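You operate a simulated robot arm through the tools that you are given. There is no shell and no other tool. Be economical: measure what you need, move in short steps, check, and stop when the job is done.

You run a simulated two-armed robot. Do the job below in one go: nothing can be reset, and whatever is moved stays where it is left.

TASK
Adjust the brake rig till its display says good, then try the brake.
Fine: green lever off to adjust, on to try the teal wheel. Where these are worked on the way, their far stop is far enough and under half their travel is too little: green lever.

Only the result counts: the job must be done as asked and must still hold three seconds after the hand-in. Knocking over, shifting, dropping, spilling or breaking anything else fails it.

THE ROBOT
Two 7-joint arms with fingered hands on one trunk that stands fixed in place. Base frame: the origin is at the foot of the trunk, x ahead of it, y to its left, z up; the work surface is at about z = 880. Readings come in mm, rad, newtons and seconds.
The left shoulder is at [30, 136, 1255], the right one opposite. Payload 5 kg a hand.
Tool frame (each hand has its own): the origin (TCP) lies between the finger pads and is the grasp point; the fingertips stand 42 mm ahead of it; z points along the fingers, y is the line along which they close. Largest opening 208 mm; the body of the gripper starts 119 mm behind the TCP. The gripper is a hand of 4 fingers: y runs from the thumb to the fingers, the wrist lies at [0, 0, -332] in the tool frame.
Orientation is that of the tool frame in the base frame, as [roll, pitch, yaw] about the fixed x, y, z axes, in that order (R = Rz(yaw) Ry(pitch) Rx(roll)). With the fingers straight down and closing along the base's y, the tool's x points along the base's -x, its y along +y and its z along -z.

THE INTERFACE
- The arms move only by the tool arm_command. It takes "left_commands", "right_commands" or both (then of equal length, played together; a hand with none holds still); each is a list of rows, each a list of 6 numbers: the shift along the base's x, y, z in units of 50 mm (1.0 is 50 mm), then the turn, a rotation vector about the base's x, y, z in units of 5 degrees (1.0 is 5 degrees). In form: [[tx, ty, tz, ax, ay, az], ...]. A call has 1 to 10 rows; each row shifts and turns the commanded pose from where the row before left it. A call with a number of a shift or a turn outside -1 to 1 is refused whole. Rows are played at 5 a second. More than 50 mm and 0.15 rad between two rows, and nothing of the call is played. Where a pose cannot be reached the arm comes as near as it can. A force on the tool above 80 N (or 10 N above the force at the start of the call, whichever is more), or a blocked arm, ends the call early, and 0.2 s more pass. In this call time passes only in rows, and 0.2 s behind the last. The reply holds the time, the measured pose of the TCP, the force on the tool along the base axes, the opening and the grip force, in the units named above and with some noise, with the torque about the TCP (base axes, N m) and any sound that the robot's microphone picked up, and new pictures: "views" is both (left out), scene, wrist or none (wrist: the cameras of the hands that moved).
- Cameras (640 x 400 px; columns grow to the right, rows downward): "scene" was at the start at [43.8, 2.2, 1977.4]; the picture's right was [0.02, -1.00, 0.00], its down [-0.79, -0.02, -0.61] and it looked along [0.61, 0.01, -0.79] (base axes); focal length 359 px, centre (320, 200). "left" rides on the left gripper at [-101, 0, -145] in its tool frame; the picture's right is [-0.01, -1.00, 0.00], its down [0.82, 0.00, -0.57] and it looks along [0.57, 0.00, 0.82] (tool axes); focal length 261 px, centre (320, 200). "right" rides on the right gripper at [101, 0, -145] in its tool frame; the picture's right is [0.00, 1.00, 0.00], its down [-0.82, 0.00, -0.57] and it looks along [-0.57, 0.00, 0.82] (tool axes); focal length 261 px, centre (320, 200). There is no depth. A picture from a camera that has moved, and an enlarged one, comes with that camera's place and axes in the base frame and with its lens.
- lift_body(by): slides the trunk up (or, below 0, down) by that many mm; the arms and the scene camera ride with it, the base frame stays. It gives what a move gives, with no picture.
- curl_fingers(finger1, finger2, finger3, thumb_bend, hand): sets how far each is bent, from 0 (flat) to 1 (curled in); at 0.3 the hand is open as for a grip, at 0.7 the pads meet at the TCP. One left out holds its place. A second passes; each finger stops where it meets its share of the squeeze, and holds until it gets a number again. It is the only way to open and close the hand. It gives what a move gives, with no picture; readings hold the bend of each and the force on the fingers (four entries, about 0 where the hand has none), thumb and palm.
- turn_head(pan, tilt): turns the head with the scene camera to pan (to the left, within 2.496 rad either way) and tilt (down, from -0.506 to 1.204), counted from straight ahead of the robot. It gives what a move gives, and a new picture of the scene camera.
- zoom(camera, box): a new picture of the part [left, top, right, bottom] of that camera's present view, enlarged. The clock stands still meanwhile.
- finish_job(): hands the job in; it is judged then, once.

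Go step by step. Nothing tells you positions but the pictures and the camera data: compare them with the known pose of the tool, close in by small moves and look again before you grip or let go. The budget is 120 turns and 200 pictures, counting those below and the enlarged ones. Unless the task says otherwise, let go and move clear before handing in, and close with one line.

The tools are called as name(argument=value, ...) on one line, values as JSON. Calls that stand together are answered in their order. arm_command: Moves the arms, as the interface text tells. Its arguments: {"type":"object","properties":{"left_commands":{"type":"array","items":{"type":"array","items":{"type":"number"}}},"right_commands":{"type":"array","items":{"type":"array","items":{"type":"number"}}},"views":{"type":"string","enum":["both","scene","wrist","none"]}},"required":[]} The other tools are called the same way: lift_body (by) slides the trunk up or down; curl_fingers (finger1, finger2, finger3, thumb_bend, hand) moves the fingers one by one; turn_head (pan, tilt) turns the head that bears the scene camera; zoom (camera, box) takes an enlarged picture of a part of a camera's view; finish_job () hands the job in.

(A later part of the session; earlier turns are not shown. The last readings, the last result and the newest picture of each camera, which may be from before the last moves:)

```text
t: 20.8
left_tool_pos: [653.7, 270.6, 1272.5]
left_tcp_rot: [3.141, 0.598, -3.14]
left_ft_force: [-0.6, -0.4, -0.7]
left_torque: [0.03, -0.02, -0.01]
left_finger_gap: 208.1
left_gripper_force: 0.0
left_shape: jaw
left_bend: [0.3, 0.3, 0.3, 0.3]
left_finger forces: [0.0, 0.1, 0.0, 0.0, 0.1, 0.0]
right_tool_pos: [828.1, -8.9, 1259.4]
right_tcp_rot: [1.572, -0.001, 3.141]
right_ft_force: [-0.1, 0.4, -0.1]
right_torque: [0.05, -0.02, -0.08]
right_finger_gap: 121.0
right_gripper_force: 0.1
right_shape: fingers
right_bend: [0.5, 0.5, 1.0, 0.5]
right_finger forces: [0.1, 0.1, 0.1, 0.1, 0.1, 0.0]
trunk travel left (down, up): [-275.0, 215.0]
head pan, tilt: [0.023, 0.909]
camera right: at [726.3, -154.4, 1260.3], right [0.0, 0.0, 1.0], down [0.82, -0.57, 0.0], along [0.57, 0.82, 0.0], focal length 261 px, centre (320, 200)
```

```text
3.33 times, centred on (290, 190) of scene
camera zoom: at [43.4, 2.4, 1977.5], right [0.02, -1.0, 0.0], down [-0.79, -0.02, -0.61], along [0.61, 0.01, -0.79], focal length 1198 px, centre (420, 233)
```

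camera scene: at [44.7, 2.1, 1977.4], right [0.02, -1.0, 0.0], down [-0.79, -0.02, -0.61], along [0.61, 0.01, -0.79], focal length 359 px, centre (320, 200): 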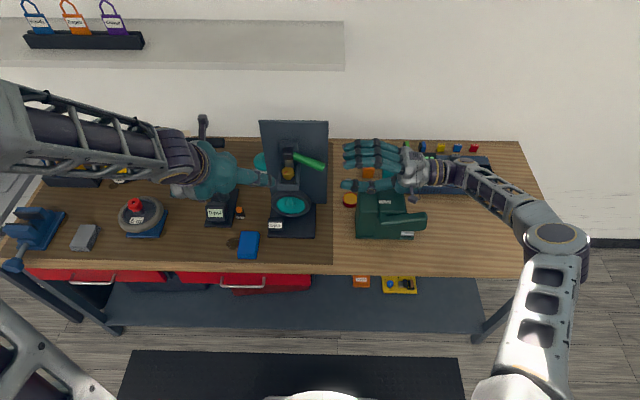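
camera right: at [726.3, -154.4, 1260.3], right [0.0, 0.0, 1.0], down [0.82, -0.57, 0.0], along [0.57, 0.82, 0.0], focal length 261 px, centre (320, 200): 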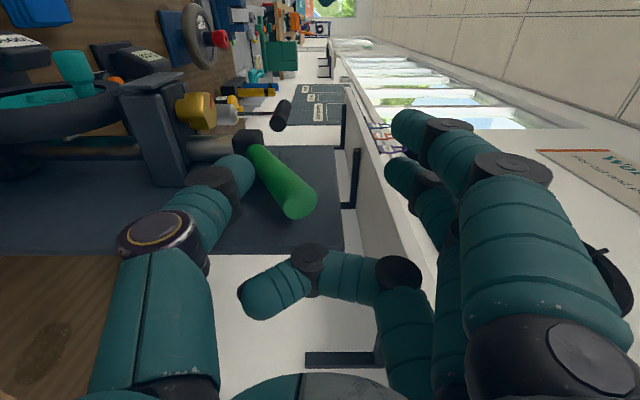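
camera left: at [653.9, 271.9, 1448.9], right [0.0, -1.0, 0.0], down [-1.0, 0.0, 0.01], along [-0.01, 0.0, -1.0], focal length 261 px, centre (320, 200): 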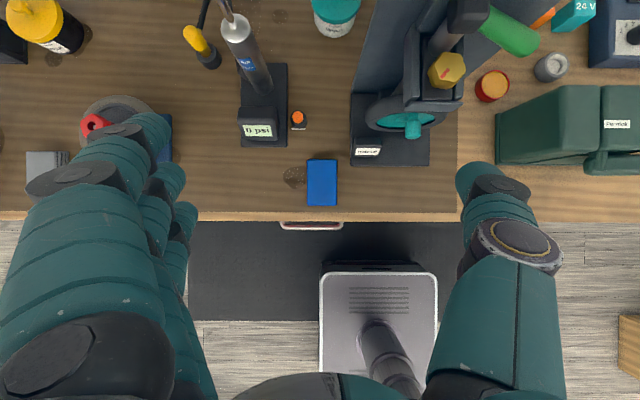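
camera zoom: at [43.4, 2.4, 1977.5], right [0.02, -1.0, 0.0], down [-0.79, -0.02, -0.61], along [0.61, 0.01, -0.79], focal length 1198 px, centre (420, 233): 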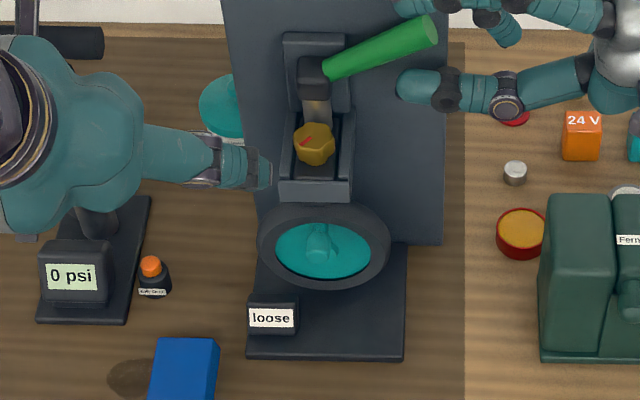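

I can't yet tell on from off; I'll try the knob in this state. Right hand moves clear, and the left hand (tilted 34°, its camera looking straight down) half-closes and goes to a point short of the knob along its own axis.

arm_command(right_commands=[[0, -0.8, 0.2, 0, 0, 0], [0, -1, 0, 0, 0, 0], [0, -1, 0, 0, 0, 0], [0, -1, 0, 0, 0, 0]], views="none")

curl_fingers(hand="left", finger1=0.55, finger2=0.55, finger3=0.55, thumb_bend=0.55)

arm_command(left_commands=[[0.4, -0.6, 0, 0, 0, 0], [0.4, -0.6, 0, 0, 0, 0], [0.4, -0.6, -0.3, 0, 0, 0], [0.4, -0.6, -0.3, 0, 0, 0], [0.4, -0.6, -0.4, 0, 0, 0], [0, -0.06, -0.3, 0, 0, 0]])

```text
t: 21.8
left_tool_pos: [653.2, 269.2, 1273.1]
left_tcp_rot: [3.141, 0.597, -3.141]
left_ft_force: [-0.1, -0.7, -0.9]
left_torque: [0.13, 0.02, 0.14]
left_finger_gap: 207.6
left_gripper_force: 0.0
left_shape: jaw
left_bend: [0.3, 0.3, 0.3, 0.3]
left_finger forces: [0.0, 0.0, 0.0, 0.1, 0.0, 0.2]
right_tool_pos: [829.4, -199.9, 1267.9]
right_tcp_rot: [1.568, 0.0, -3.14]
right_ft_force: [-0.8, 2.5, -0.4]
right_torque: [0.05, -0.01, 0.01]
right_finger_gap: 120.7
right_gripper_force: 0.0
right_shape: fingers
right_bend: [0.5, 0.5, 1.0, 0.5]
right_finger forces: [0.0, 0.1, 0.0, 0.1, 0.0, 0.0]
trunk travel left (down, up): [-275.0, 215.0]
head pan, tilt: [0.023, 0.909]
```

```text
t: 22.8
left_tool_pos: [652.8, 269.6, 1272.7]
left_tcp_rot: [-3.141, 0.597, -3.142]
left_ft_force: [0.6, -0.4, 0.2]
left_torque: [-0.02, 0.04, 0.02]
left_finger_gap: 95.9
left_gripper_force: 0.0
left_shape: fingers
left_bend: [0.55, 0.55, 0.55, 0.55]
left_finger forces: [0.0, 0.0, 0.1, 0.0, 0.1, 0.0]
right_tool_pos: [828.8, -200.7, 1267.5]
right_tcp_rot: [1.57, 0.0, 3.141]
right_ft_force: [0.1, 0.9, 0.4]
right_torque: [0.0, -0.03, 0.01]
right_finger_gap: 121.1
right_gripper_force: 0.1
right_shape: fingers
right_bend: [0.5, 0.5, 1.0, 0.5]
right_finger forces: [0.0, 0.0, 0.0, 0.0, 0.0, 0.0]
trunk travel left (down, up): [-275.0, 215.0]
head pan, tilt: [0.023, 0.909]
```

```text
t: 24.2
left_tool_pos: [752.9, 117.2, 1207.9]
left_tcp_rot: [-3.14, 0.597, -3.141]
left_ft_force: [0.7, 1.7, 0.1]
left_torque: [-0.17, 0.05, -0.09]
left_finger_gap: 95.0
left_gripper_force: 0.0
left_shape: fingers
left_bend: [0.55, 0.55, 0.55, 0.55]
left_finger forces: [0.0, 0.0, 0.1, 0.0, 0.1, 0.1]
right_tool_pos: [828.5, -200.1, 1267.5]
right_tcp_rot: [1.571, 0.001, -3.141]
right_ft_force: [0.4, 0.0, 0.3]
right_torque: [-0.1, -0.02, 0.04]
right_finger_gap: 121.2
right_gripper_force: 0.0
right_shape: fingers
right_bend: [0.5, 0.5, 1.0, 0.5]
right_finger forces: [0.0, 0.1, 0.0, 0.0, 0.1, 0.0]
trunk travel left (down, up): [-275.0, 215.0]
head pan, tilt: [0.023, 0.909]
camera scene: at [43.6, 3.4, 1977.4], right [0.02, -1.0, 0.0], down [-0.79, -0.02, -0.61], along [0.61, 0.01, -0.79], focal length 359 px, centre (320, 200)
camera left: at [754.5, 118.5, 1383.4], right [0.01, -1.0, 0.0], down [-1.0, -0.01, 0.01], along [-0.01, 0.0, -1.0], focal length 261 px, centre (320, 200)
```

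scene: 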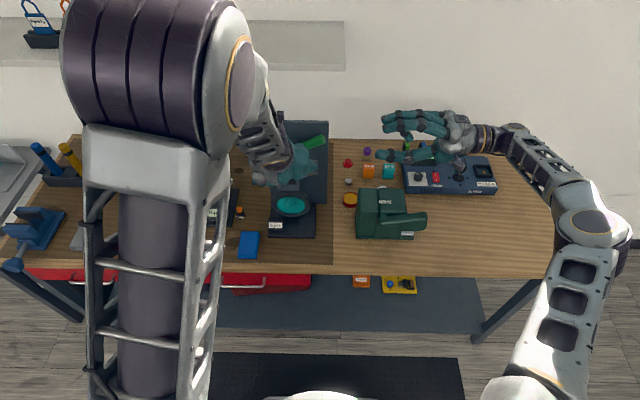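
left: 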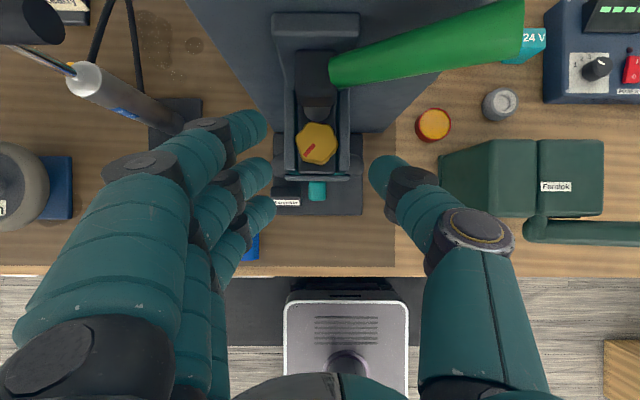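

The left wrist camera shows the knob (about x 805, y 118, top z≈1138) right ahead between fingers and thumb. I'll curl away the outer fingers, so only the middle finger and thumb pinch the knob.

curl_fingers(hand="left", finger1=1.0, finger3=1.0, finger2=0.58, thumb_bend=0.58)

arm_command(left_commands=[[0.3, 0, -0.5, 0, 0, 0]], views="wrist")

```text
t: 25.2
left_tool_pos: [753.5, 116.2, 1206.1]
left_tcp_rot: [3.142, 0.596, 3.14]
left_ft_force: [-0.7, -0.2, -0.1]
left_torque: [0.01, -0.01, 0.02]
left_finger_gap: 78.7
left_gripper_force: 0.1
left_shape: fingers
left_bend: [1.0, 0.57, 1.0, 0.57]
left_finger forces: [0.0, 0.0, 0.0, 0.1, 0.0, 0.1]
right_tool_pos: [830.2, -200.0, 1267.3]
right_tcp_rot: [1.571, 0.0, 3.141]
right_ft_force: [0.5, -0.8, -0.2]
right_torque: [0.0, 0.0, 0.0]
right_finger_gap: 120.8
right_gripper_force: 0.1
right_shape: fingers
right_bend: [0.5, 0.5, 1.0, 0.5]
right_finger forces: [0.0, 0.1, 0.0, 0.0, 0.0, 0.0]
trunk travel left (down, up): [-275.0, 215.0]
head pan, tilt: [0.023, 0.909]
```

```text
t: 25.6
left_tool_pos: [768.7, 115.3, 1178.6]
left_tcp_rot: [3.141, 0.595, 3.141]
left_ft_force: [1.0, -1.1, -0.1]
left_torque: [0.06, 0.15, 0.07]
left_finger_gap: 79.0
left_gripper_force: 0.1
left_shape: fingers
left_bend: [1.0, 0.57, 1.0, 0.57]
left_finger forces: [0.0, 0.0, 0.0, 0.1, 0.0, 0.0]
right_tool_pos: [832.5, -200.5, 1264.4]
right_tcp_rot: [1.573, -0.001, -3.141]
right_ft_force: [1.1, -0.5, -0.9]
right_torque: [0.1, -0.01, 0.16]
right_finger_gap: 120.6
right_gripper_force: 0.0
right_shape: fingers
right_bend: [0.5, 0.5, 1.0, 0.5]
right_finger forces: [0.1, 0.0, 0.0, 0.0, 0.0, 0.1]
trunk travel left (down, up): [-275.0, 215.0]
head pan, tilt: [0.023, 0.909]
camera left: at [771.0, 116.4, 1356.0], right [0.0, -1.0, 0.0], down [-1.0, 0.0, 0.01], along [-0.01, 0.0, -1.0], focal length 261 px, centre (320, 200)
```

left: 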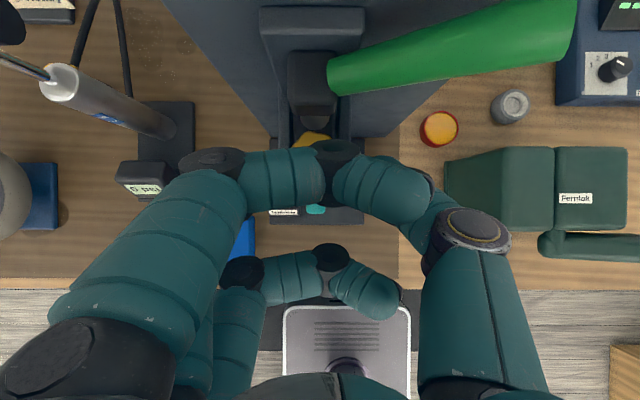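

The curled rear finger hides the knob from this camera but has clearance. I'll advance along the tool axis in small steps, watching the force.

arm_command(left_commands=[[0.24, 0.05, -0.36, 0, 0, 0], [0.24, 0, -0.36, 0, 0, 0]], views="both")

zoom(camera="scene", box=[230, 110, 340, 250])

```text
t: 26.2
left_tool_pos: [791.8, 120.7, 1146.5]
left_tcp_rot: [3.142, 0.597, 3.14]
left_ft_force: [0.4, -0.4, 0.2]
left_torque: [0.0, 0.06, -0.01]
left_finger_gap: 78.9
left_gripper_force: 0.0
left_shape: fingers
left_bend: [1.0, 0.57, 1.0, 0.57]
left_finger forces: [0.0, 0.0, 0.0, 0.0, 0.0, 0.0]
right_tool_pos: [831.0, -198.8, 1267.7]
right_tcp_rot: [1.572, -0.002, -3.141]
right_ft_force: [0.0, 0.3, -0.8]
right_torque: [0.03, -0.01, 0.0]
right_finger_gap: 120.8
right_gripper_force: 0.0
right_shape: fingers
right_bend: [0.5, 0.5, 1.0, 0.5]
right_finger forces: [0.0, 0.0, 0.0, 0.0, 0.0, 0.0]
trunk travel left (down, up): [-275.0, 215.0]
head pan, tilt: [0.023, 0.909]
camera scene: at [44.7, 2.3, 1977.3], right [0.02, -1.0, 0.0], down [-0.79, -0.02, -0.61], along [0.61, 0.01, -0.79], focal length 359 px, centre (320, 200)
camera left: at [793.5, 121.1, 1322.5], right [0.0, -1.0, 0.0], down [-1.0, 0.0, 0.01], along [-0.01, 0.0, -1.0], focal length 261 px, centre (320, 200)
```

scene: 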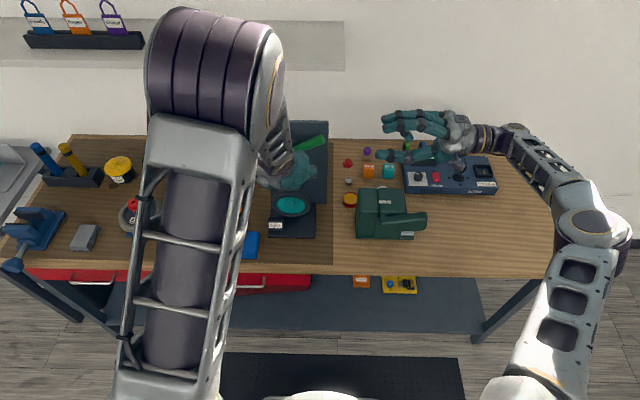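
left: 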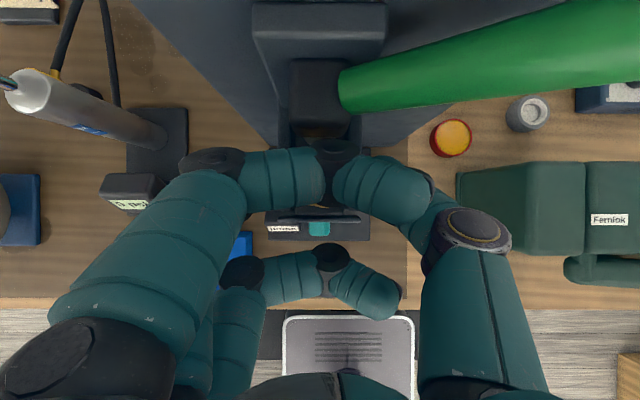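

```text
2.86 times, centred on (285, 180) of scene
camera zoom: at [44.7, 2.3, 1977.3], right [0.02, -1.0, 0.0], down [-0.79, -0.02, -0.61], along [0.61, 0.01, -0.79], focal length 1026 px, centre (420, 257)
```

zoom: 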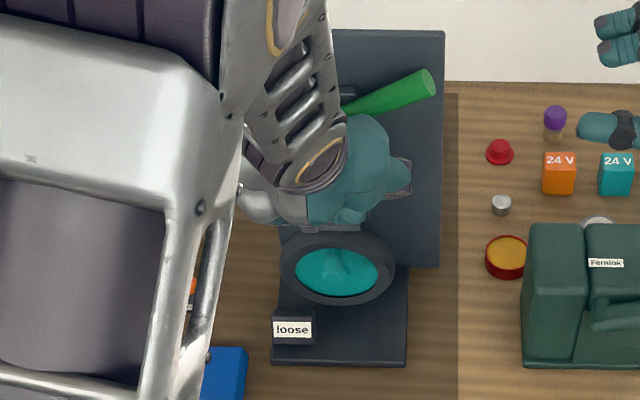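

The curled rear finger would come close to the lever block, so I'll back off slightly and tilt the hand further (towards horizontal) for clearance.

arm_command(left_commands=[[-0.4, 0, 0.4, 0, 0, 0], [0, 0, 0, 0, -1, 0], [0, 0, 0, 0, -1, 0], [0, 0, 0, 0, -1, 0], [0, 0, 0, 0, -1, 0]], views="wrist")

```text
t: 27.4
left_tool_pos: [773.1, 119.9, 1165.6]
left_tcp_rot: [3.141, 0.947, -3.14]
left_ft_force: [-0.5, -0.3, 0.7]
left_torque: [0.02, -0.01, 0.05]
left_finger_gap: 79.1
left_gripper_force: 0.1
left_shape: fingers
left_bend: [1.0, 0.57, 1.0, 0.57]
left_finger forces: [0.0, 0.0, 0.1, 0.0, 0.1, 0.0]
right_tool_pos: [829.5, -198.9, 1267.8]
right_tcp_rot: [1.57, 0.001, 3.141]
right_ft_force: [0.4, -0.6, 0.2]
right_torque: [0.01, 0.02, 0.07]
right_finger_gap: 120.8
right_gripper_force: 0.0
right_shape: fingers
right_bend: [0.5, 0.5, 1.0, 0.5]
right_finger forces: [0.0, 0.1, 0.0, 0.0, 0.1, 0.1]
trunk travel left (down, up): [-275.0, 215.0]
head pan, tilt: [0.023, 0.909]
camera left: at [712.9, 121.3, 1332.9], right [0.0, -1.0, 0.0], down [-0.94, -0.01, -0.33], along [0.33, 0.0, -0.94], focal length 261 px, centre (320, 200)
```

left: 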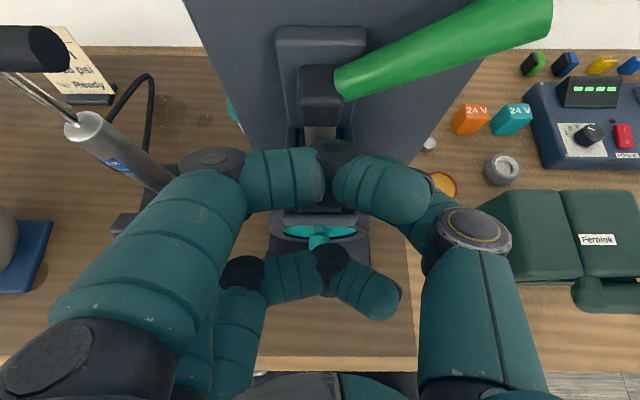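

Tilt of 54° reached. Now yaw 10° counter-clockwise and move in on the knob.

arm_command(left_commands=[[0, 0, -0.2, 0, 0, 1], [0.2, 0, -0.2, 0, 0, 1], [0.22, 0, -0.2, 0, 0, 0], [0.22, 0, -0.2, 0, 0, 0]], views="wrist")

```text
t: 28.4
left_tool_pos: [803.5, 120.3, 1127.2]
left_tcp_rot: [-3.141, 0.944, -2.968]
left_ft_force: [1.0, 0.0, 0.2]
left_torque: [-0.02, 0.0, 0.01]
left_finger_gap: 79.1
left_gripper_force: 0.1
left_shape: fingers
left_bend: [1.0, 0.57, 1.0, 0.57]
left_finger forces: [0.0, 0.0, 0.0, 0.0, 0.0, 0.1]
right_tool_pos: [830.5, -199.9, 1268.1]
right_tcp_rot: [1.571, 0.0, 3.141]
right_ft_force: [0.1, -0.4, -0.6]
right_torque: [0.04, 0.0, 0.08]
right_finger_gap: 120.8
right_gripper_force: 0.1
right_shape: fingers
right_bend: [0.5, 0.5, 1.0, 0.5]
right_finger forces: [0.0, 0.1, 0.0, 0.0, 0.1, 0.0]
trunk travel left (down, up): [-275.0, 215.0]
head pan, tilt: [0.023, 0.909]
camera left: at [745.6, 110.3, 1294.1], right [0.18, -0.98, 0.0], down [-0.93, -0.17, -0.33], along [0.33, 0.06, -0.94], focal length 261 px, centre (320, 200)
```

left: 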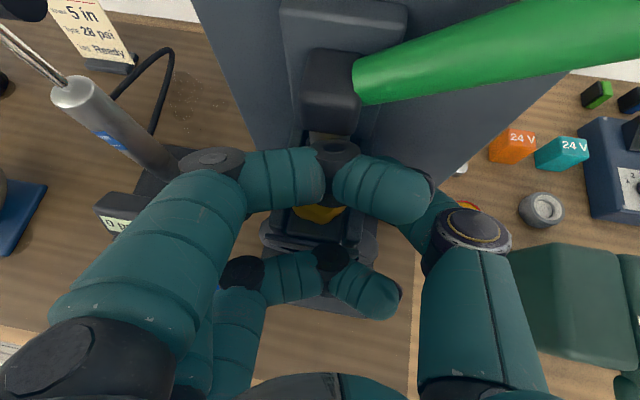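

No contact so far. I'll use the right wrist camera as a side view to check the pinch height.

zoom(camera="right", box=[120, 0, 400, 200])

```text
2.00 times, centred on (260, 100) of right
camera zoom: at [729.0, -344.9, 1267.9], right [0.01, 0.0, 1.0], down [0.82, -0.57, 0.0], along [0.57, 0.82, 0.0], focal length 521 px, centre (440, 400)
```

zoom: 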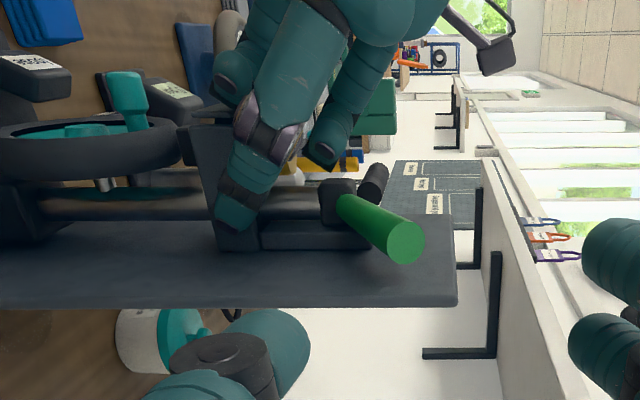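

The thumb is at knob height (z≈1115). I'll close thumb and middle finger gently on the knob.

curl_fingers(hand="left", finger2=0.72, thumb_bend=0.72)

zoom(camera="right", box=[120, 0, 400, 200])

```text
t: 29.4
left_tool_pos: [802.5, 117.0, 1128.6]
left_tcp_rot: [-3.141, 0.947, -2.969]
left_ft_force: [5.2, -14.2, -3.3]
left_torque: [-0.18, 0.02, -0.37]
left_finger_gap: 74.6
left_gripper_force: 13.9
left_shape: fingers
left_bend: [1.0, 0.63, 1.0, 0.65]
left_finger forces: [0.0, 7.0, 0.0, 0.0, 21.6, 0.1]
right_tool_pos: [829.6, -202.0, 1266.2]
right_tcp_rot: [1.571, -0.001, 3.141]
right_ft_force: [-0.1, -0.1, -0.6]
right_torque: [-0.02, 0.01, 0.02]
right_finger_gap: 121.3
right_gripper_force: 0.0
right_shape: fingers
right_bend: [0.5, 0.5, 1.0, 0.5]
right_finger forces: [0.1, 0.1, 0.0, 0.0, 0.0, 0.0]
trunk travel left (down, up): [-275.0, 215.0]
head pan, tilt: [0.023, 0.909]
```

```text
2.00 times, centred on (260, 100) of right
camera zoom: at [729.0, -346.0, 1267.7], right [0.01, 0.0, 1.0], down [0.82, -0.57, 0.0], along [0.57, 0.82, 0.0], focal length 521 px, centre (440, 400)
```

zoom: 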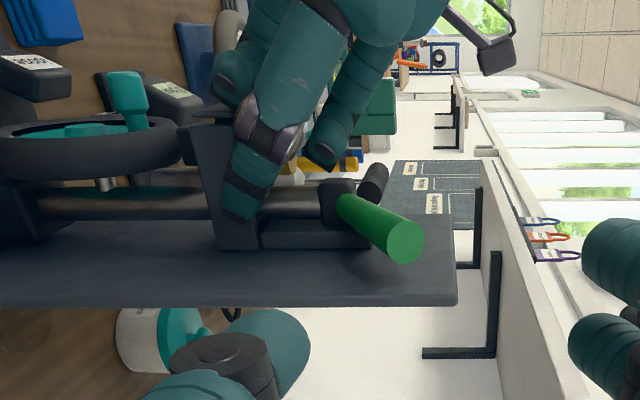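

The thumb and finger seem to pinch the channel walls rather than the knob. I'll open, back out, and measure knob and channel heights from the side.

curl_fingers(hand="left", finger2=0.5, thumb_bend=0.5)

arm_command(left_commands=[[-0.7, 0, 0.6, 0, 0, 0], [-0.7, 0, 0.6, 0, 0, 0], [-0.5, 0, 0.4, 0, 0, 0]], views="none")

zoom(camera="right", box=[160, 30, 300, 130])

zoom(camera="scene", box=[260, 130, 330, 200])

```text
t: 30.4
left_tool_pos: [803.1, 120.2, 1126.2]
left_tcp_rot: [3.141, 0.946, -2.968]
left_ft_force: [-0.8, -0.8, 0.2]
left_torque: [-0.01, 0.03, 0.03]
left_finger_gap: 84.4
left_gripper_force: 0.2
left_shape: fingers
left_bend: [1.0, 0.5, 1.0, 0.5]
left_finger forces: [0.1, 0.1, 0.0, 0.0, 0.0, 0.1]
right_tool_pos: [829.8, -199.5, 1267.2]
right_tcp_rot: [1.57, 0.001, 3.141]
right_ft_force: [-0.3, -0.1, 0.3]
right_torque: [0.01, -0.01, 0.0]
right_finger_gap: 120.7
right_gripper_force: 0.0
right_shape: fingers
right_bend: [0.5, 0.5, 1.0, 0.5]
right_finger forces: [0.0, 0.0, 0.0, 0.0, 0.1, 0.0]
trunk travel left (down, up): [-275.0, 215.0]
head pan, tilt: [0.023, 0.909]
```

```text
t: 31.2
left_tool_pos: [704.2, 120.7, 1210.8]
left_tcp_rot: [-3.141, 0.946, -2.968]
left_ft_force: [-0.4, 1.8, 0.5]
left_torque: [0.0, -0.05, 0.01]
left_finger_gap: 84.4
left_gripper_force: 0.0
left_shape: fingers
left_bend: [1.0, 0.5, 1.0, 0.5]
left_finger forces: [0.0, 0.1, 0.1, 0.0, 0.0, 0.1]
right_tool_pos: [829.4, -200.0, 1267.7]
right_tcp_rot: [1.569, 0.002, 3.141]
right_ft_force: [-0.4, 0.5, 1.5]
right_torque: [-0.1, 0.02, -0.08]
right_finger_gap: 121.1
right_gripper_force: 0.0
right_shape: fingers
right_bend: [0.5, 0.5, 1.0, 0.5]
right_finger forces: [0.1, 0.0, 0.1, 0.0, 0.0, 0.0]
trunk travel left (down, up): [-275.0, 215.0]
head pan, tilt: [0.023, 0.909]
```

```text
4.00 times, centred on (230, 80) of right
camera zoom: at [727.3, -344.7, 1269.3], right [0.0, 0.0, 1.0], down [0.82, -0.57, 0.0], along [0.57, 0.82, 0.0], focal length 1043 px, centre (680, 680)
```

zoom: 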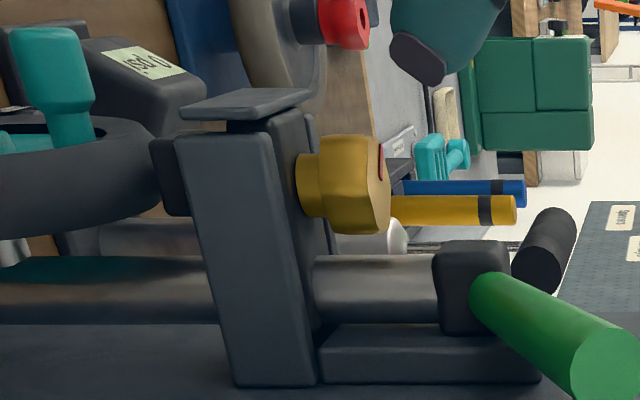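

```text
5.71 times, centred on (295, 165) of scene
camera zoom: at [42.2, 2.4, 1977.5], right [0.02, -1.0, 0.0], down [-0.79, -0.02, -0.61], along [0.61, 0.01, -0.79], focal length 2053 px, centre (463, 400)
```

zoom: 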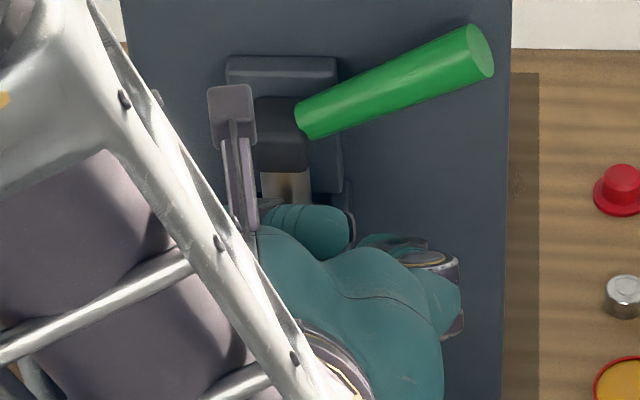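

Now clear: channel walls end at z≈1117 and the hex knob spans z≈1124–1151 at x≈804, so I was too low. I'll tilt the hand to near-horizontal so finger and thumb can flank the hex at z≈1140.

arm_command(left_commands=[[0.2, 0, 0.2, 0, -1, 0], [0.2, 0, 0, 0, -1, 0], [0.2, 0, 0, 0, -1, 0], [0, 0, 0, 0, -1, 0], [0, 0, 0, 0, -1, 0], [0, 0, 0, 0, -1, 0]], views="wrist")

zoom(camera="right", box=[160, 0, 370, 150])

```text
t: 32.6
left_tool_pos: [737.7, 120.3, 1216.5]
left_tcp_rot: [-2.447, 1.433, -2.299]
left_ft_force: [-0.2, 0.9, -0.5]
left_torque: [0.01, 0.0, 0.02]
left_finger_gap: 84.5
left_gripper_force: 0.0
left_shape: fingers
left_bend: [1.0, 0.5, 1.0, 0.5]
left_finger forces: [0.1, 0.0, 0.1, 0.0, 0.0, 0.0]
right_tool_pos: [830.5, -198.6, 1267.2]
right_tcp_rot: [1.571, 0.0, -3.141]
right_ft_force: [-0.1, -0.3, 0.0]
right_torque: [-0.02, -0.01, 0.04]
right_finger_gap: 120.9
right_gripper_force: 0.0
right_shape: fingers
right_bend: [0.5, 0.5, 1.0, 0.5]
right_finger forces: [0.0, 0.0, 0.0, 0.0, 0.0, 0.1]
trunk travel left (down, up): [-275.0, 215.0]
head pan, tilt: [0.023, 0.909]
camera left: at [604.7, 110.8, 1332.7], right [0.15, -0.98, 0.09], down [-0.64, -0.17, -0.75], along [0.76, 0.05, -0.65], focal length 261 px, centre (320, 200)
```

left: 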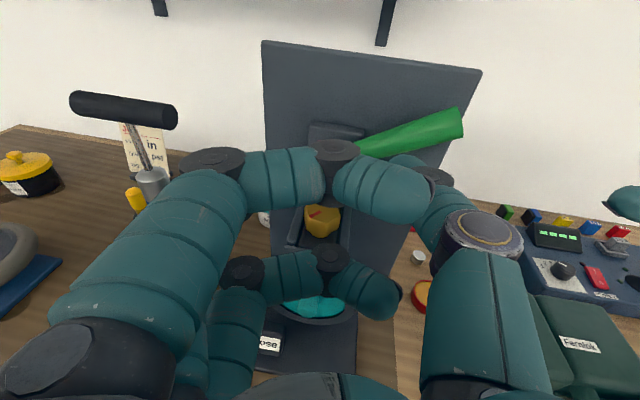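

```text
2.67 times, centred on (265, 75) of right
camera zoom: at [729.1, -344.4, 1268.0], right [0.01, 0.0, 1.0], down [0.82, -0.57, 0.0], along [0.57, 0.82, 0.0], focal length 695 px, centre (467, 533)
```

zoom: 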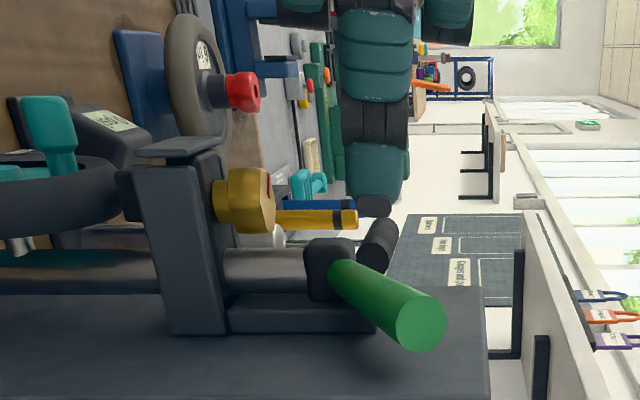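

The hand now points forward, 6° down. I'll descend in front of the rig to z≈1146 and then move forward around the knob.

arm_command(left_commands=[[0, 0, -0.7, 0, 0, 0], [0, 0, -0.7, 0, 0, 0], [0.4, 0, 0, 0, 0, 0], [0.4, -0.04, 0, 0, 0, 0], [0.3, 0, 0, 0, 0, 0]], views="wrist")

zoom(camera="right", box=[160, 0, 370, 150])

```text
t: 33.8
left_tool_pos: [791.6, 118.2, 1146.2]
left_tcp_rot: [-2.458, 1.433, -2.31]
left_ft_force: [-0.1, 0.7, -0.3]
left_torque: [-0.01, 0.02, -0.01]
left_finger_gap: 84.7
left_gripper_force: 0.0
left_shape: fingers
left_bend: [1.0, 0.5, 1.0, 0.5]
left_finger forces: [0.0, 0.0, 0.0, 0.1, 0.0, 0.0]
right_tool_pos: [829.6, -199.6, 1267.4]
right_tcp_rot: [1.571, 0.0, 3.141]
right_ft_force: [0.0, -0.3, -0.1]
right_torque: [-0.01, -0.02, 0.0]
right_finger_gap: 120.8
right_gripper_force: 0.0
right_shape: fingers
right_bend: [0.5, 0.5, 1.0, 0.5]
right_finger forces: [0.1, 0.0, 0.0, 0.1, 0.1, 0.0]
trunk travel left (down, up): [-275.0, 215.0]
head pan, tilt: [0.023, 0.909]
camera left: at [659.8, 108.5, 1261.7], right [0.15, -0.98, 0.09], down [-0.64, -0.17, -0.75], along [0.75, 0.06, -0.65], focal length 261 px, centre (320, 200)
```

left: 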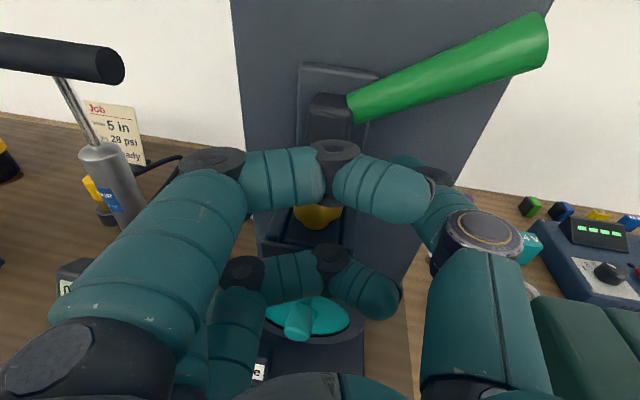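

```text
2.67 times, centred on (265, 75) of right
camera zoom: at [728.4, -344.5, 1268.5], right [0.0, 0.0, 1.0], down [0.82, -0.57, 0.0], along [0.57, 0.82, 0.0], focal length 695 px, centre (467, 533)
```

zoom: 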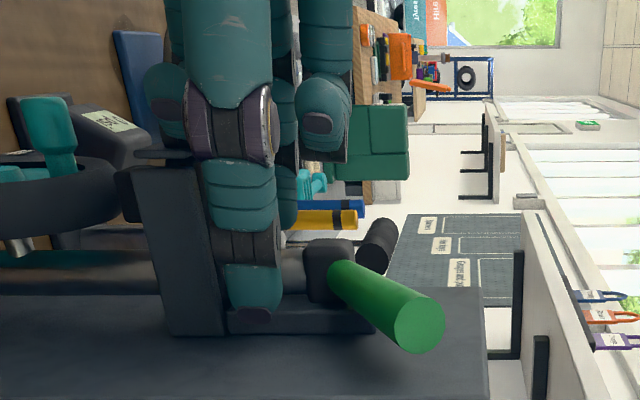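

The thumb now covers the knob's height exactly. Closing.

curl_fingers(hand="left", finger2=0.75, thumb_bend=0.75)

zoom(camera="right", box=[160, 0, 370, 150])

```text
t: 34.8
left_tool_pos: [794.9, 114.8, 1146.2]
left_tcp_rot: [-2.458, 1.433, -2.313]
left_ft_force: [16.0, -14.3, 1.3]
left_torque: [0.05, -0.06, -0.24]
left_finger_gap: 71.5
left_gripper_force: 15.9
left_shape: fingers
left_bend: [1.0, 0.65, 1.0, 0.68]
left_finger forces: [0.0, 7.3, 0.0, 0.1, 24.6, 0.1]
right_tool_pos: [830.2, -201.6, 1266.5]
right_tcp_rot: [1.569, -0.002, 3.14]
right_ft_force: [-0.5, -0.2, -0.2]
right_torque: [0.01, 0.0, 0.01]
right_finger_gap: 120.6
right_gripper_force: 0.0
right_shape: fingers
right_bend: [0.5, 0.5, 1.0, 0.5]
right_finger forces: [0.1, 0.0, 0.0, 0.0, 0.0, 0.0]
trunk travel left (down, up): [-275.0, 215.0]
head pan, tilt: [0.023, 0.909]
```

```text
2.67 times, centred on (265, 75) of right
camera zoom: at [729.5, -346.0, 1267.4], right [0.01, 0.0, 1.0], down [0.82, -0.57, -0.01], along [0.57, 0.82, 0.0], focal length 695 px, centre (467, 533)
```

zoom: 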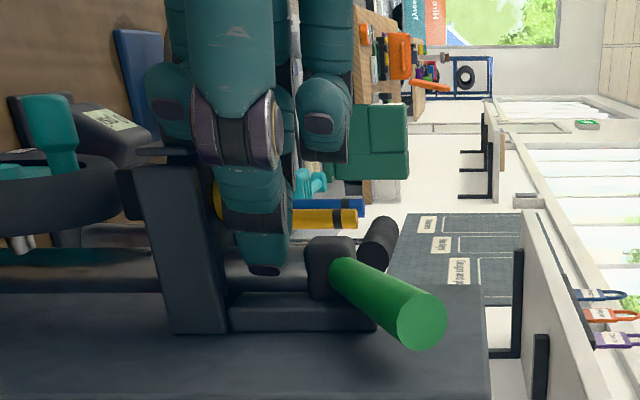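

The knob is gripped. I turn clockwise 25° and look at the display.

arm_command(left_commands=[[0, 0.016, 0, 0, 0, -1], [0, 0.016, 0, 0, 0, -1], [0, 0.016, 0, 0, 0, -1], [0, 0.016, 0, 0, 0, -1], [0, 0.016, 0, 0, 0, -1]], views="none")

zoom(camera="scene", box=[230, 130, 330, 250])

zoom(camera="left", box=[200, 80, 440, 400])

```text
t: 36.0
left_tool_pos: [791.4, 122.1, 1146.7]
left_tcp_rot: [-2.467, 1.431, -2.755]
left_ft_force: [-8.0, -5.7, 3.8]
left_torque: [0.31, 0.0, 0.9]
left_finger_gap: 72.5
left_gripper_force: 25.3
left_shape: fingers
left_bend: [1.0, 0.63, 1.0, 0.68]
left_finger forces: [0.0, 24.2, 0.1, 0.1, 26.3, 0.0]
right_tool_pos: [827.7, -199.7, 1268.3]
right_tcp_rot: [1.571, 0.002, 3.141]
right_ft_force: [-0.5, 0.6, -0.4]
right_torque: [0.0, -0.01, 0.0]
right_finger_gap: 120.9
right_gripper_force: 0.2
right_shape: fingers
right_bend: [0.5, 0.5, 1.0, 0.5]
right_finger forces: [0.1, 0.0, 0.0, 0.1, 0.0, 0.1]
trunk travel left (down, up): [-275.0, 215.0]
head pan, tilt: [0.023, 0.909]
```

```text
3.33 times, centred on (280, 190) of scene
camera zoom: at [42.2, 2.4, 1977.5], right [0.02, -1.0, 0.0], down [-0.79, -0.02, -0.61], along [0.61, 0.01, -0.79], focal length 1198 px, centre (453, 233)
```

zoom: 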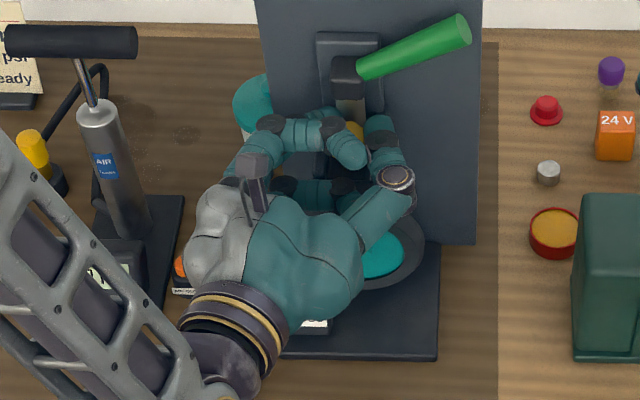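

```text
1.25 times, centred on (320, 240) of left
camera zoom: at [666.7, 170.8, 1261.8], right [-0.28, -0.96, 0.09], down [-0.65, 0.12, -0.75], along [0.71, -0.27, -0.66], focal length 326 px, centre (320, 150)
```

zoom: 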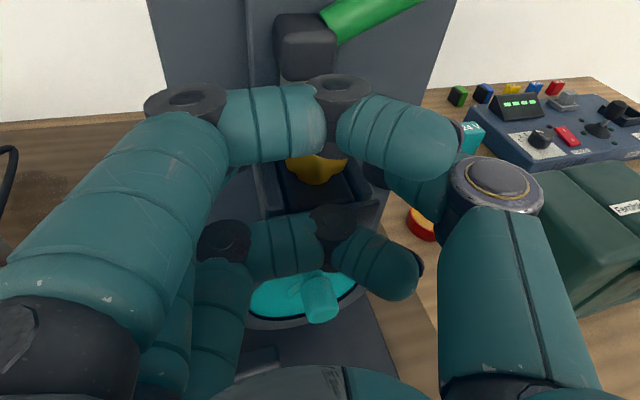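

The hand hides the display and mark. I'll turn a little more, then release, back out and look.

arm_command(left_commands=[[0, 0.016, 0, 0, 0, -1], [0, 0.016, 0, 0, 0, -1], [0, 0.016, 0, 0, 0, -1]], views="none")

curl_fingers(hand="left", finger2=0.5, thumb_bend=0.5)

arm_command(left_commands=[[-0.8, 0.4, 0, 0, 0, 0], [-0.8, 0.4, 0.3, 0, 0, 0], [0, 0.6, 0.7, 0, 0, 0]], views="none")

zoom(camera="scene", box=[240, 130, 330, 250])

```text
t: 36.8
left_tool_pos: [790.7, 127.9, 1146.4]
left_tcp_rot: [-2.462, 1.431, -3.011]
left_ft_force: [-27.5, 17.2, 1.3]
left_torque: [0.61, 0.16, 2.25]
left_finger_gap: 72.9
left_gripper_force: 38.5
left_shape: fingers
left_bend: [1.0, 0.58, 1.0, 0.68]
left_finger forces: [0.1, 49.8, 0.1, 0.0, 27.4, 0.0]
right_tool_pos: [827.5, -196.9, 1269.2]
right_tcp_rot: [1.573, 0.002, -3.139]
right_ft_force: [-0.3, 2.6, -0.3]
right_torque: [-0.02, 0.02, -0.02]
right_finger_gap: 120.7
right_gripper_force: 0.2
right_shape: fingers
right_bend: [0.5, 0.5, 1.0, 0.5]
right_finger forces: [0.1, 0.1, 0.0, 0.0, 0.0, 0.0]
trunk travel left (down, up): [-275.0, 215.0]
head pan, tilt: [0.023, 0.909]
```

```text
t: 37.8
left_tool_pos: [792.5, 123.2, 1146.7]
left_tcp_rot: [-2.46, 1.433, -3.009]
left_ft_force: [-0.4, -0.2, -1.7]
left_torque: [0.01, -0.03, -0.02]
left_finger_gap: 84.3
left_gripper_force: 0.1
left_shape: fingers
left_bend: [1.0, 0.5, 1.0, 0.5]
left_finger forces: [0.1, 0.0, 0.1, 0.0, 0.0, 0.0]
right_tool_pos: [830.3, -199.0, 1267.2]
right_tcp_rot: [1.569, -0.001, 3.14]
right_ft_force: [0.4, -0.2, 1.2]
right_torque: [0.01, 0.01, -0.01]
right_finger_gap: 121.1
right_gripper_force: 0.0
right_shape: fingers
right_bend: [0.5, 0.5, 1.0, 0.5]
right_finger forces: [0.1, 0.0, 0.0, 0.0, 0.0, 0.0]
trunk travel left (down, up): [-275.0, 215.0]
head pan, tilt: [0.023, 0.909]
```

```text
t: 38.6
left_tool_pos: [711.9, 191.9, 1197.2]
left_tcp_rot: [-2.454, 1.432, -3.008]
left_ft_force: [-0.5, -0.2, 0.2]
left_torque: [-0.02, 0.0, 0.02]
left_finger_gap: 84.6
left_gripper_force: 0.0
left_shape: fingers
left_bend: [1.0, 0.5, 1.0, 0.5]
left_finger forces: [0.0, 0.1, 0.1, 0.1, 0.0, 0.0]
right_tool_pos: [829.5, -199.9, 1270.1]
right_tcp_rot: [1.57, 0.002, -3.141]
right_ft_force: [-0.2, 0.0, 0.7]
right_torque: [-0.08, -0.03, -0.04]
right_finger_gap: 121.0
right_gripper_force: 0.0
right_shape: fingers
right_bend: [0.5, 0.5, 1.0, 0.5]
right_finger forces: [0.0, 0.1, 0.0, 0.0, 0.0, 0.1]
trunk travel left (down, up): [-275.0, 215.0]
head pan, tilt: [0.023, 0.909]
```

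```text
3.33 times, centred on (285, 190) of scene
camera zoom: at [42.3, 3.0, 1977.6], right [0.02, -1.0, 0.0], down [-0.79, -0.02, -0.61], along [0.61, 0.01, -0.79], focal length 1198 px, centre (437, 233)
```

zoom: 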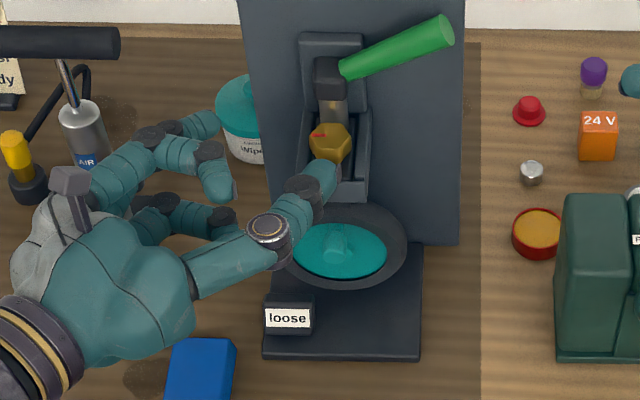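

zoom(camera="scene", box=[270, 135, 330, 180])

```text
8.89 times, centred on (300, 158) of scene
camera zoom: at [42.3, 3.0, 1977.6], right [0.02, -1.0, 0.0], down [-0.79, -0.02, -0.61], along [0.61, 0.01, -0.79], focal length 3193 px, centre (498, 578)
```

zoom: 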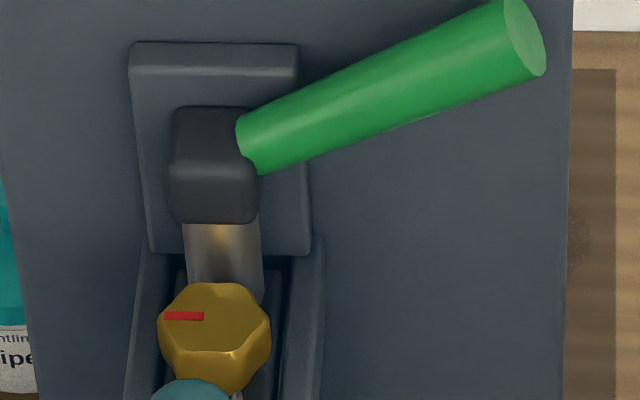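

The knob did turn 40° clockwise with the hand; the display still says loose. I'll regrip with a bigger counter-clockwise lead and turn further clockwise.

arm_command(left_commands=[[0, -0.25, 0, 0, 0, 1], [0, -0.25, 0, 0, 0, 1], [0, -0.25, 0, 0, 0, 1], [0, -0.25, 0, 0, 0, 1], [0, -0.25, 0, 0, 0, 1], [0.1, -0.25, 0, 0, 0, 1], [0.1, -0.25, 0, 0, 0, 1], [0.1, -0.25, 0, 0, 0, 1], [0.1, -0.18, 0, 0, 0, 1], [0.12, 0, 0, 0, 0, 1]], views="none")

arm_command(left_commands=[[0, 0, -0.5, 0, 0, 1], [0, 0, -0.52, 0, 0, 1]], views="wrist")

zoom(camera="scene", box=[240, 130, 330, 250])

```text
t: 40.8
left_tool_pos: [741.0, 84.0, 1197.3]
left_tcp_rot: [-2.464, 1.434, -2.142]
left_ft_force: [-0.1, 0.0, 0.0]
left_torque: [0.01, 0.01, 0.02]
left_finger_gap: 84.3
left_gripper_force: 0.0
left_shape: fingers
left_bend: [1.0, 0.5, 1.0, 0.5]
left_finger forces: [0.0, 0.0, 0.0, 0.0, 0.0, 0.0]
right_tool_pos: [830.9, -200.3, 1266.5]
right_tcp_rot: [1.571, 0.0, 3.141]
right_ft_force: [0.7, -0.1, -0.5]
right_torque: [0.05, -0.03, 0.01]
right_finger_gap: 120.8
right_gripper_force: 0.0
right_shape: fingers
right_bend: [0.5, 0.5, 1.0, 0.5]
right_finger forces: [0.0, 0.1, 0.0, 0.0, 0.1, 0.0]
trunk travel left (down, up): [-275.0, 215.0]
head pan, tilt: [0.023, 0.909]
```

```text
t: 41.4
left_tool_pos: [738.4, 86.6, 1145.1]
left_tcp_rot: [-2.453, 1.433, -1.955]
left_ft_force: [-0.5, -1.5, -1.0]
left_torque: [0.01, -0.05, -0.06]
left_finger_gap: 84.6
left_gripper_force: 0.0
left_shape: fingers
left_bend: [1.0, 0.5, 1.0, 0.5]
left_finger forces: [0.1, 0.0, 0.0, 0.1, 0.0, 0.0]
right_tool_pos: [828.9, -198.1, 1267.9]
right_tcp_rot: [1.57, 0.001, -3.139]
right_ft_force: [-0.7, 0.3, -0.4]
right_torque: [-0.03, 0.05, 0.02]
right_finger_gap: 121.0
right_gripper_force: 0.0
right_shape: fingers
right_bend: [0.5, 0.5, 1.0, 0.5]
right_finger forces: [0.0, 0.0, 0.0, 0.0, 0.0, 0.1]
trunk travel left (down, up): [-275.0, 215.0]
head pan, tilt: [0.023, 0.909]
camera left: at [617.1, 32.1, 1260.3], right [0.48, -0.87, 0.09], down [-0.54, -0.38, -0.75], along [0.69, 0.31, -0.65], focal length 261 px, centre (320, 200)
```

left: 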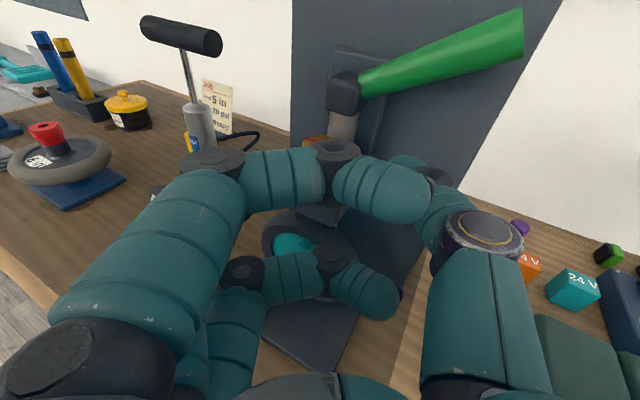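

```text
3.33 times, centred on (285, 190) of scene
camera zoom: at [44.4, 2.5, 1977.3], right [0.02, -1.0, 0.0], down [-0.79, -0.02, -0.61], along [0.61, 0.01, -0.79], focal length 1198 px, centre (437, 233)
```

zoom: 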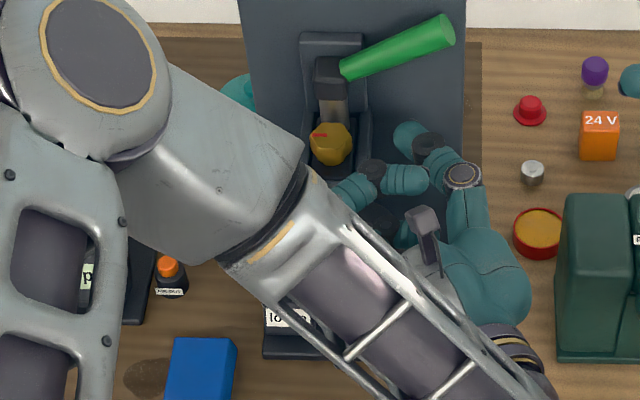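

Lined up 28° from the right-front. Advance, close and turn clockwise 50°.

arm_command(left_commands=[[0.37, 0.19, 0, 0, 0, 0], [0.37, 0.18, 0, 0, 0, 0], [0.37, 0.18, 0, 0, 0, 0]], views="none")

curl_fingers(hand="left", finger2=0.75, thumb_bend=0.75)

zoom(camera="scene", box=[240, 130, 330, 250])

```text
t: 42.2
left_tool_pos: [794.8, 112.5, 1143.4]
left_tcp_rot: [-2.467, 1.433, -1.973]
left_ft_force: [-0.2, -1.0, -0.4]
left_torque: [-0.03, -0.04, 0.02]
left_finger_gap: 84.5
left_gripper_force: 0.3
left_shape: fingers
left_bend: [1.0, 0.5, 1.0, 0.5]
left_finger forces: [0.0, 0.0, 1.0, 0.0, 0.0, 0.0]
right_tool_pos: [829.3, -199.5, 1267.0]
right_tcp_rot: [1.571, 0.0, -3.141]
right_ft_force: [-0.1, 0.7, -0.3]
right_torque: [0.04, 0.04, 0.03]
right_finger_gap: 120.9
right_gripper_force: 0.1
right_shape: fingers
right_bend: [0.5, 0.5, 1.0, 0.5]
right_finger forces: [0.0, 0.0, 0.1, 0.0, 0.1, 0.0]
trunk travel left (down, up): [-275.0, 215.0]
head pan, tilt: [0.023, 0.909]
```

```text
t: 43.2
left_tool_pos: [794.3, 109.4, 1144.8]
left_tcp_rot: [-2.459, 1.433, -1.969]
left_ft_force: [4.2, -20.0, 0.7]
left_torque: [0.02, -0.07, -1.27]
left_finger_gap: 71.5
left_gripper_force: 15.7
left_shape: fingers
left_bend: [1.0, 0.64, 1.0, 0.69]
left_finger forces: [0.0, 8.4, 0.1, 0.1, 23.4, 0.0]
right_tool_pos: [830.4, -201.3, 1268.7]
right_tcp_rot: [1.568, 0.001, -3.14]
right_ft_force: [0.7, 0.5, -0.5]
right_torque: [-0.02, -0.01, -0.03]
right_finger_gap: 120.9
right_gripper_force: 0.0
right_shape: fingers
right_bend: [0.5, 0.5, 1.0, 0.5]
right_finger forces: [0.1, 0.0, 0.0, 0.1, 0.0, 0.0]
trunk travel left (down, up): [-275.0, 215.0]
head pan, tilt: [0.023, 0.909]
```

```text
3.33 times, centred on (285, 190) of scene
camera zoom: at [44.3, -0.4, 1977.4], right [0.02, -1.0, 0.0], down [-0.79, -0.02, -0.61], along [0.61, 0.02, -0.79], focal length 1198 px, centre (437, 233)
```

zoom: 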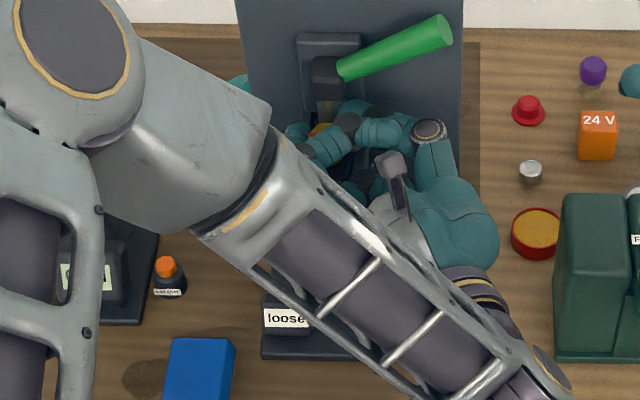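

arm_command(left_commands=[[0.005, 0.019, 0, 0, 0, -1], [0.005, 0.019, 0, 0, 0, -1], [0, 0.019, 0, 0, 0, -1], [0, 0.019, 0, 0, 0, -1], [0, 0.019, 0, 0, 0, -1], [0, 0.019, 0, 0, 0, -1], [0, 0.019, 0, 0, 0, -1], [-0.005, 0.019, 0, 0, 0, -1], [-0.005, 0.019, 0, 0, 0, -1], [-0.005, 0.019, 0, 0, 0, -1]], views="none")

zoom(camera="scene", box=[240, 130, 330, 250])

```text
t: 45.4
left_tool_pos: [791.9, 124.8, 1145.4]
left_tcp_rot: [-2.462, 1.431, -2.838]
left_ft_force: [-19.9, 8.3, 0.0]
left_torque: [0.45, 0.09, 1.38]
left_finger_gap: 71.7
left_gripper_force: 26.0
left_shape: fingers
left_bend: [1.0, 0.61, 1.0, 0.67]
left_finger forces: [0.0, 33.4, 0.0, 0.0, 18.4, 0.0]
right_tool_pos: [827.8, -197.3, 1268.5]
right_tcp_rot: [1.571, 0.003, -3.141]
right_ft_force: [0.5, 0.3, 0.3]
right_torque: [-0.05, 0.01, 0.01]
right_finger_gap: 121.0
right_gripper_force: 0.0
right_shape: fingers
right_bend: [0.5, 0.5, 1.0, 0.5]
right_finger forces: [0.0, 0.0, 0.0, 0.1, 0.0, 0.0]
trunk travel left (down, up): [-275.0, 215.0]
head pan, tilt: [0.023, 0.909]
```

```text
3.33 times, centred on (285, 190) of scene
camera zoom: at [41.3, 4.1, 1977.5], right [0.02, -1.0, 0.0], down [-0.79, -0.02, -0.61], along [0.61, 0.01, -0.79], focal length 1198 px, centre (437, 233)
```

zoom: 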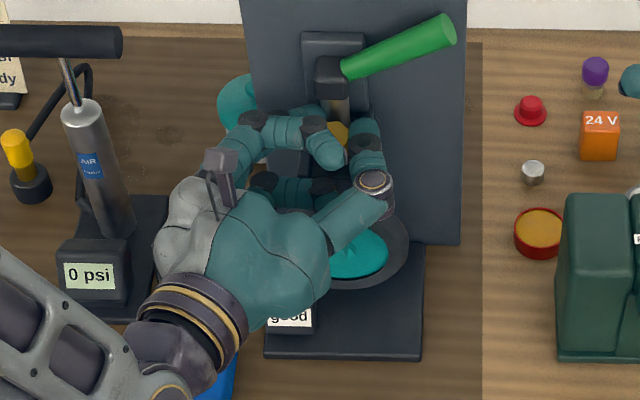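

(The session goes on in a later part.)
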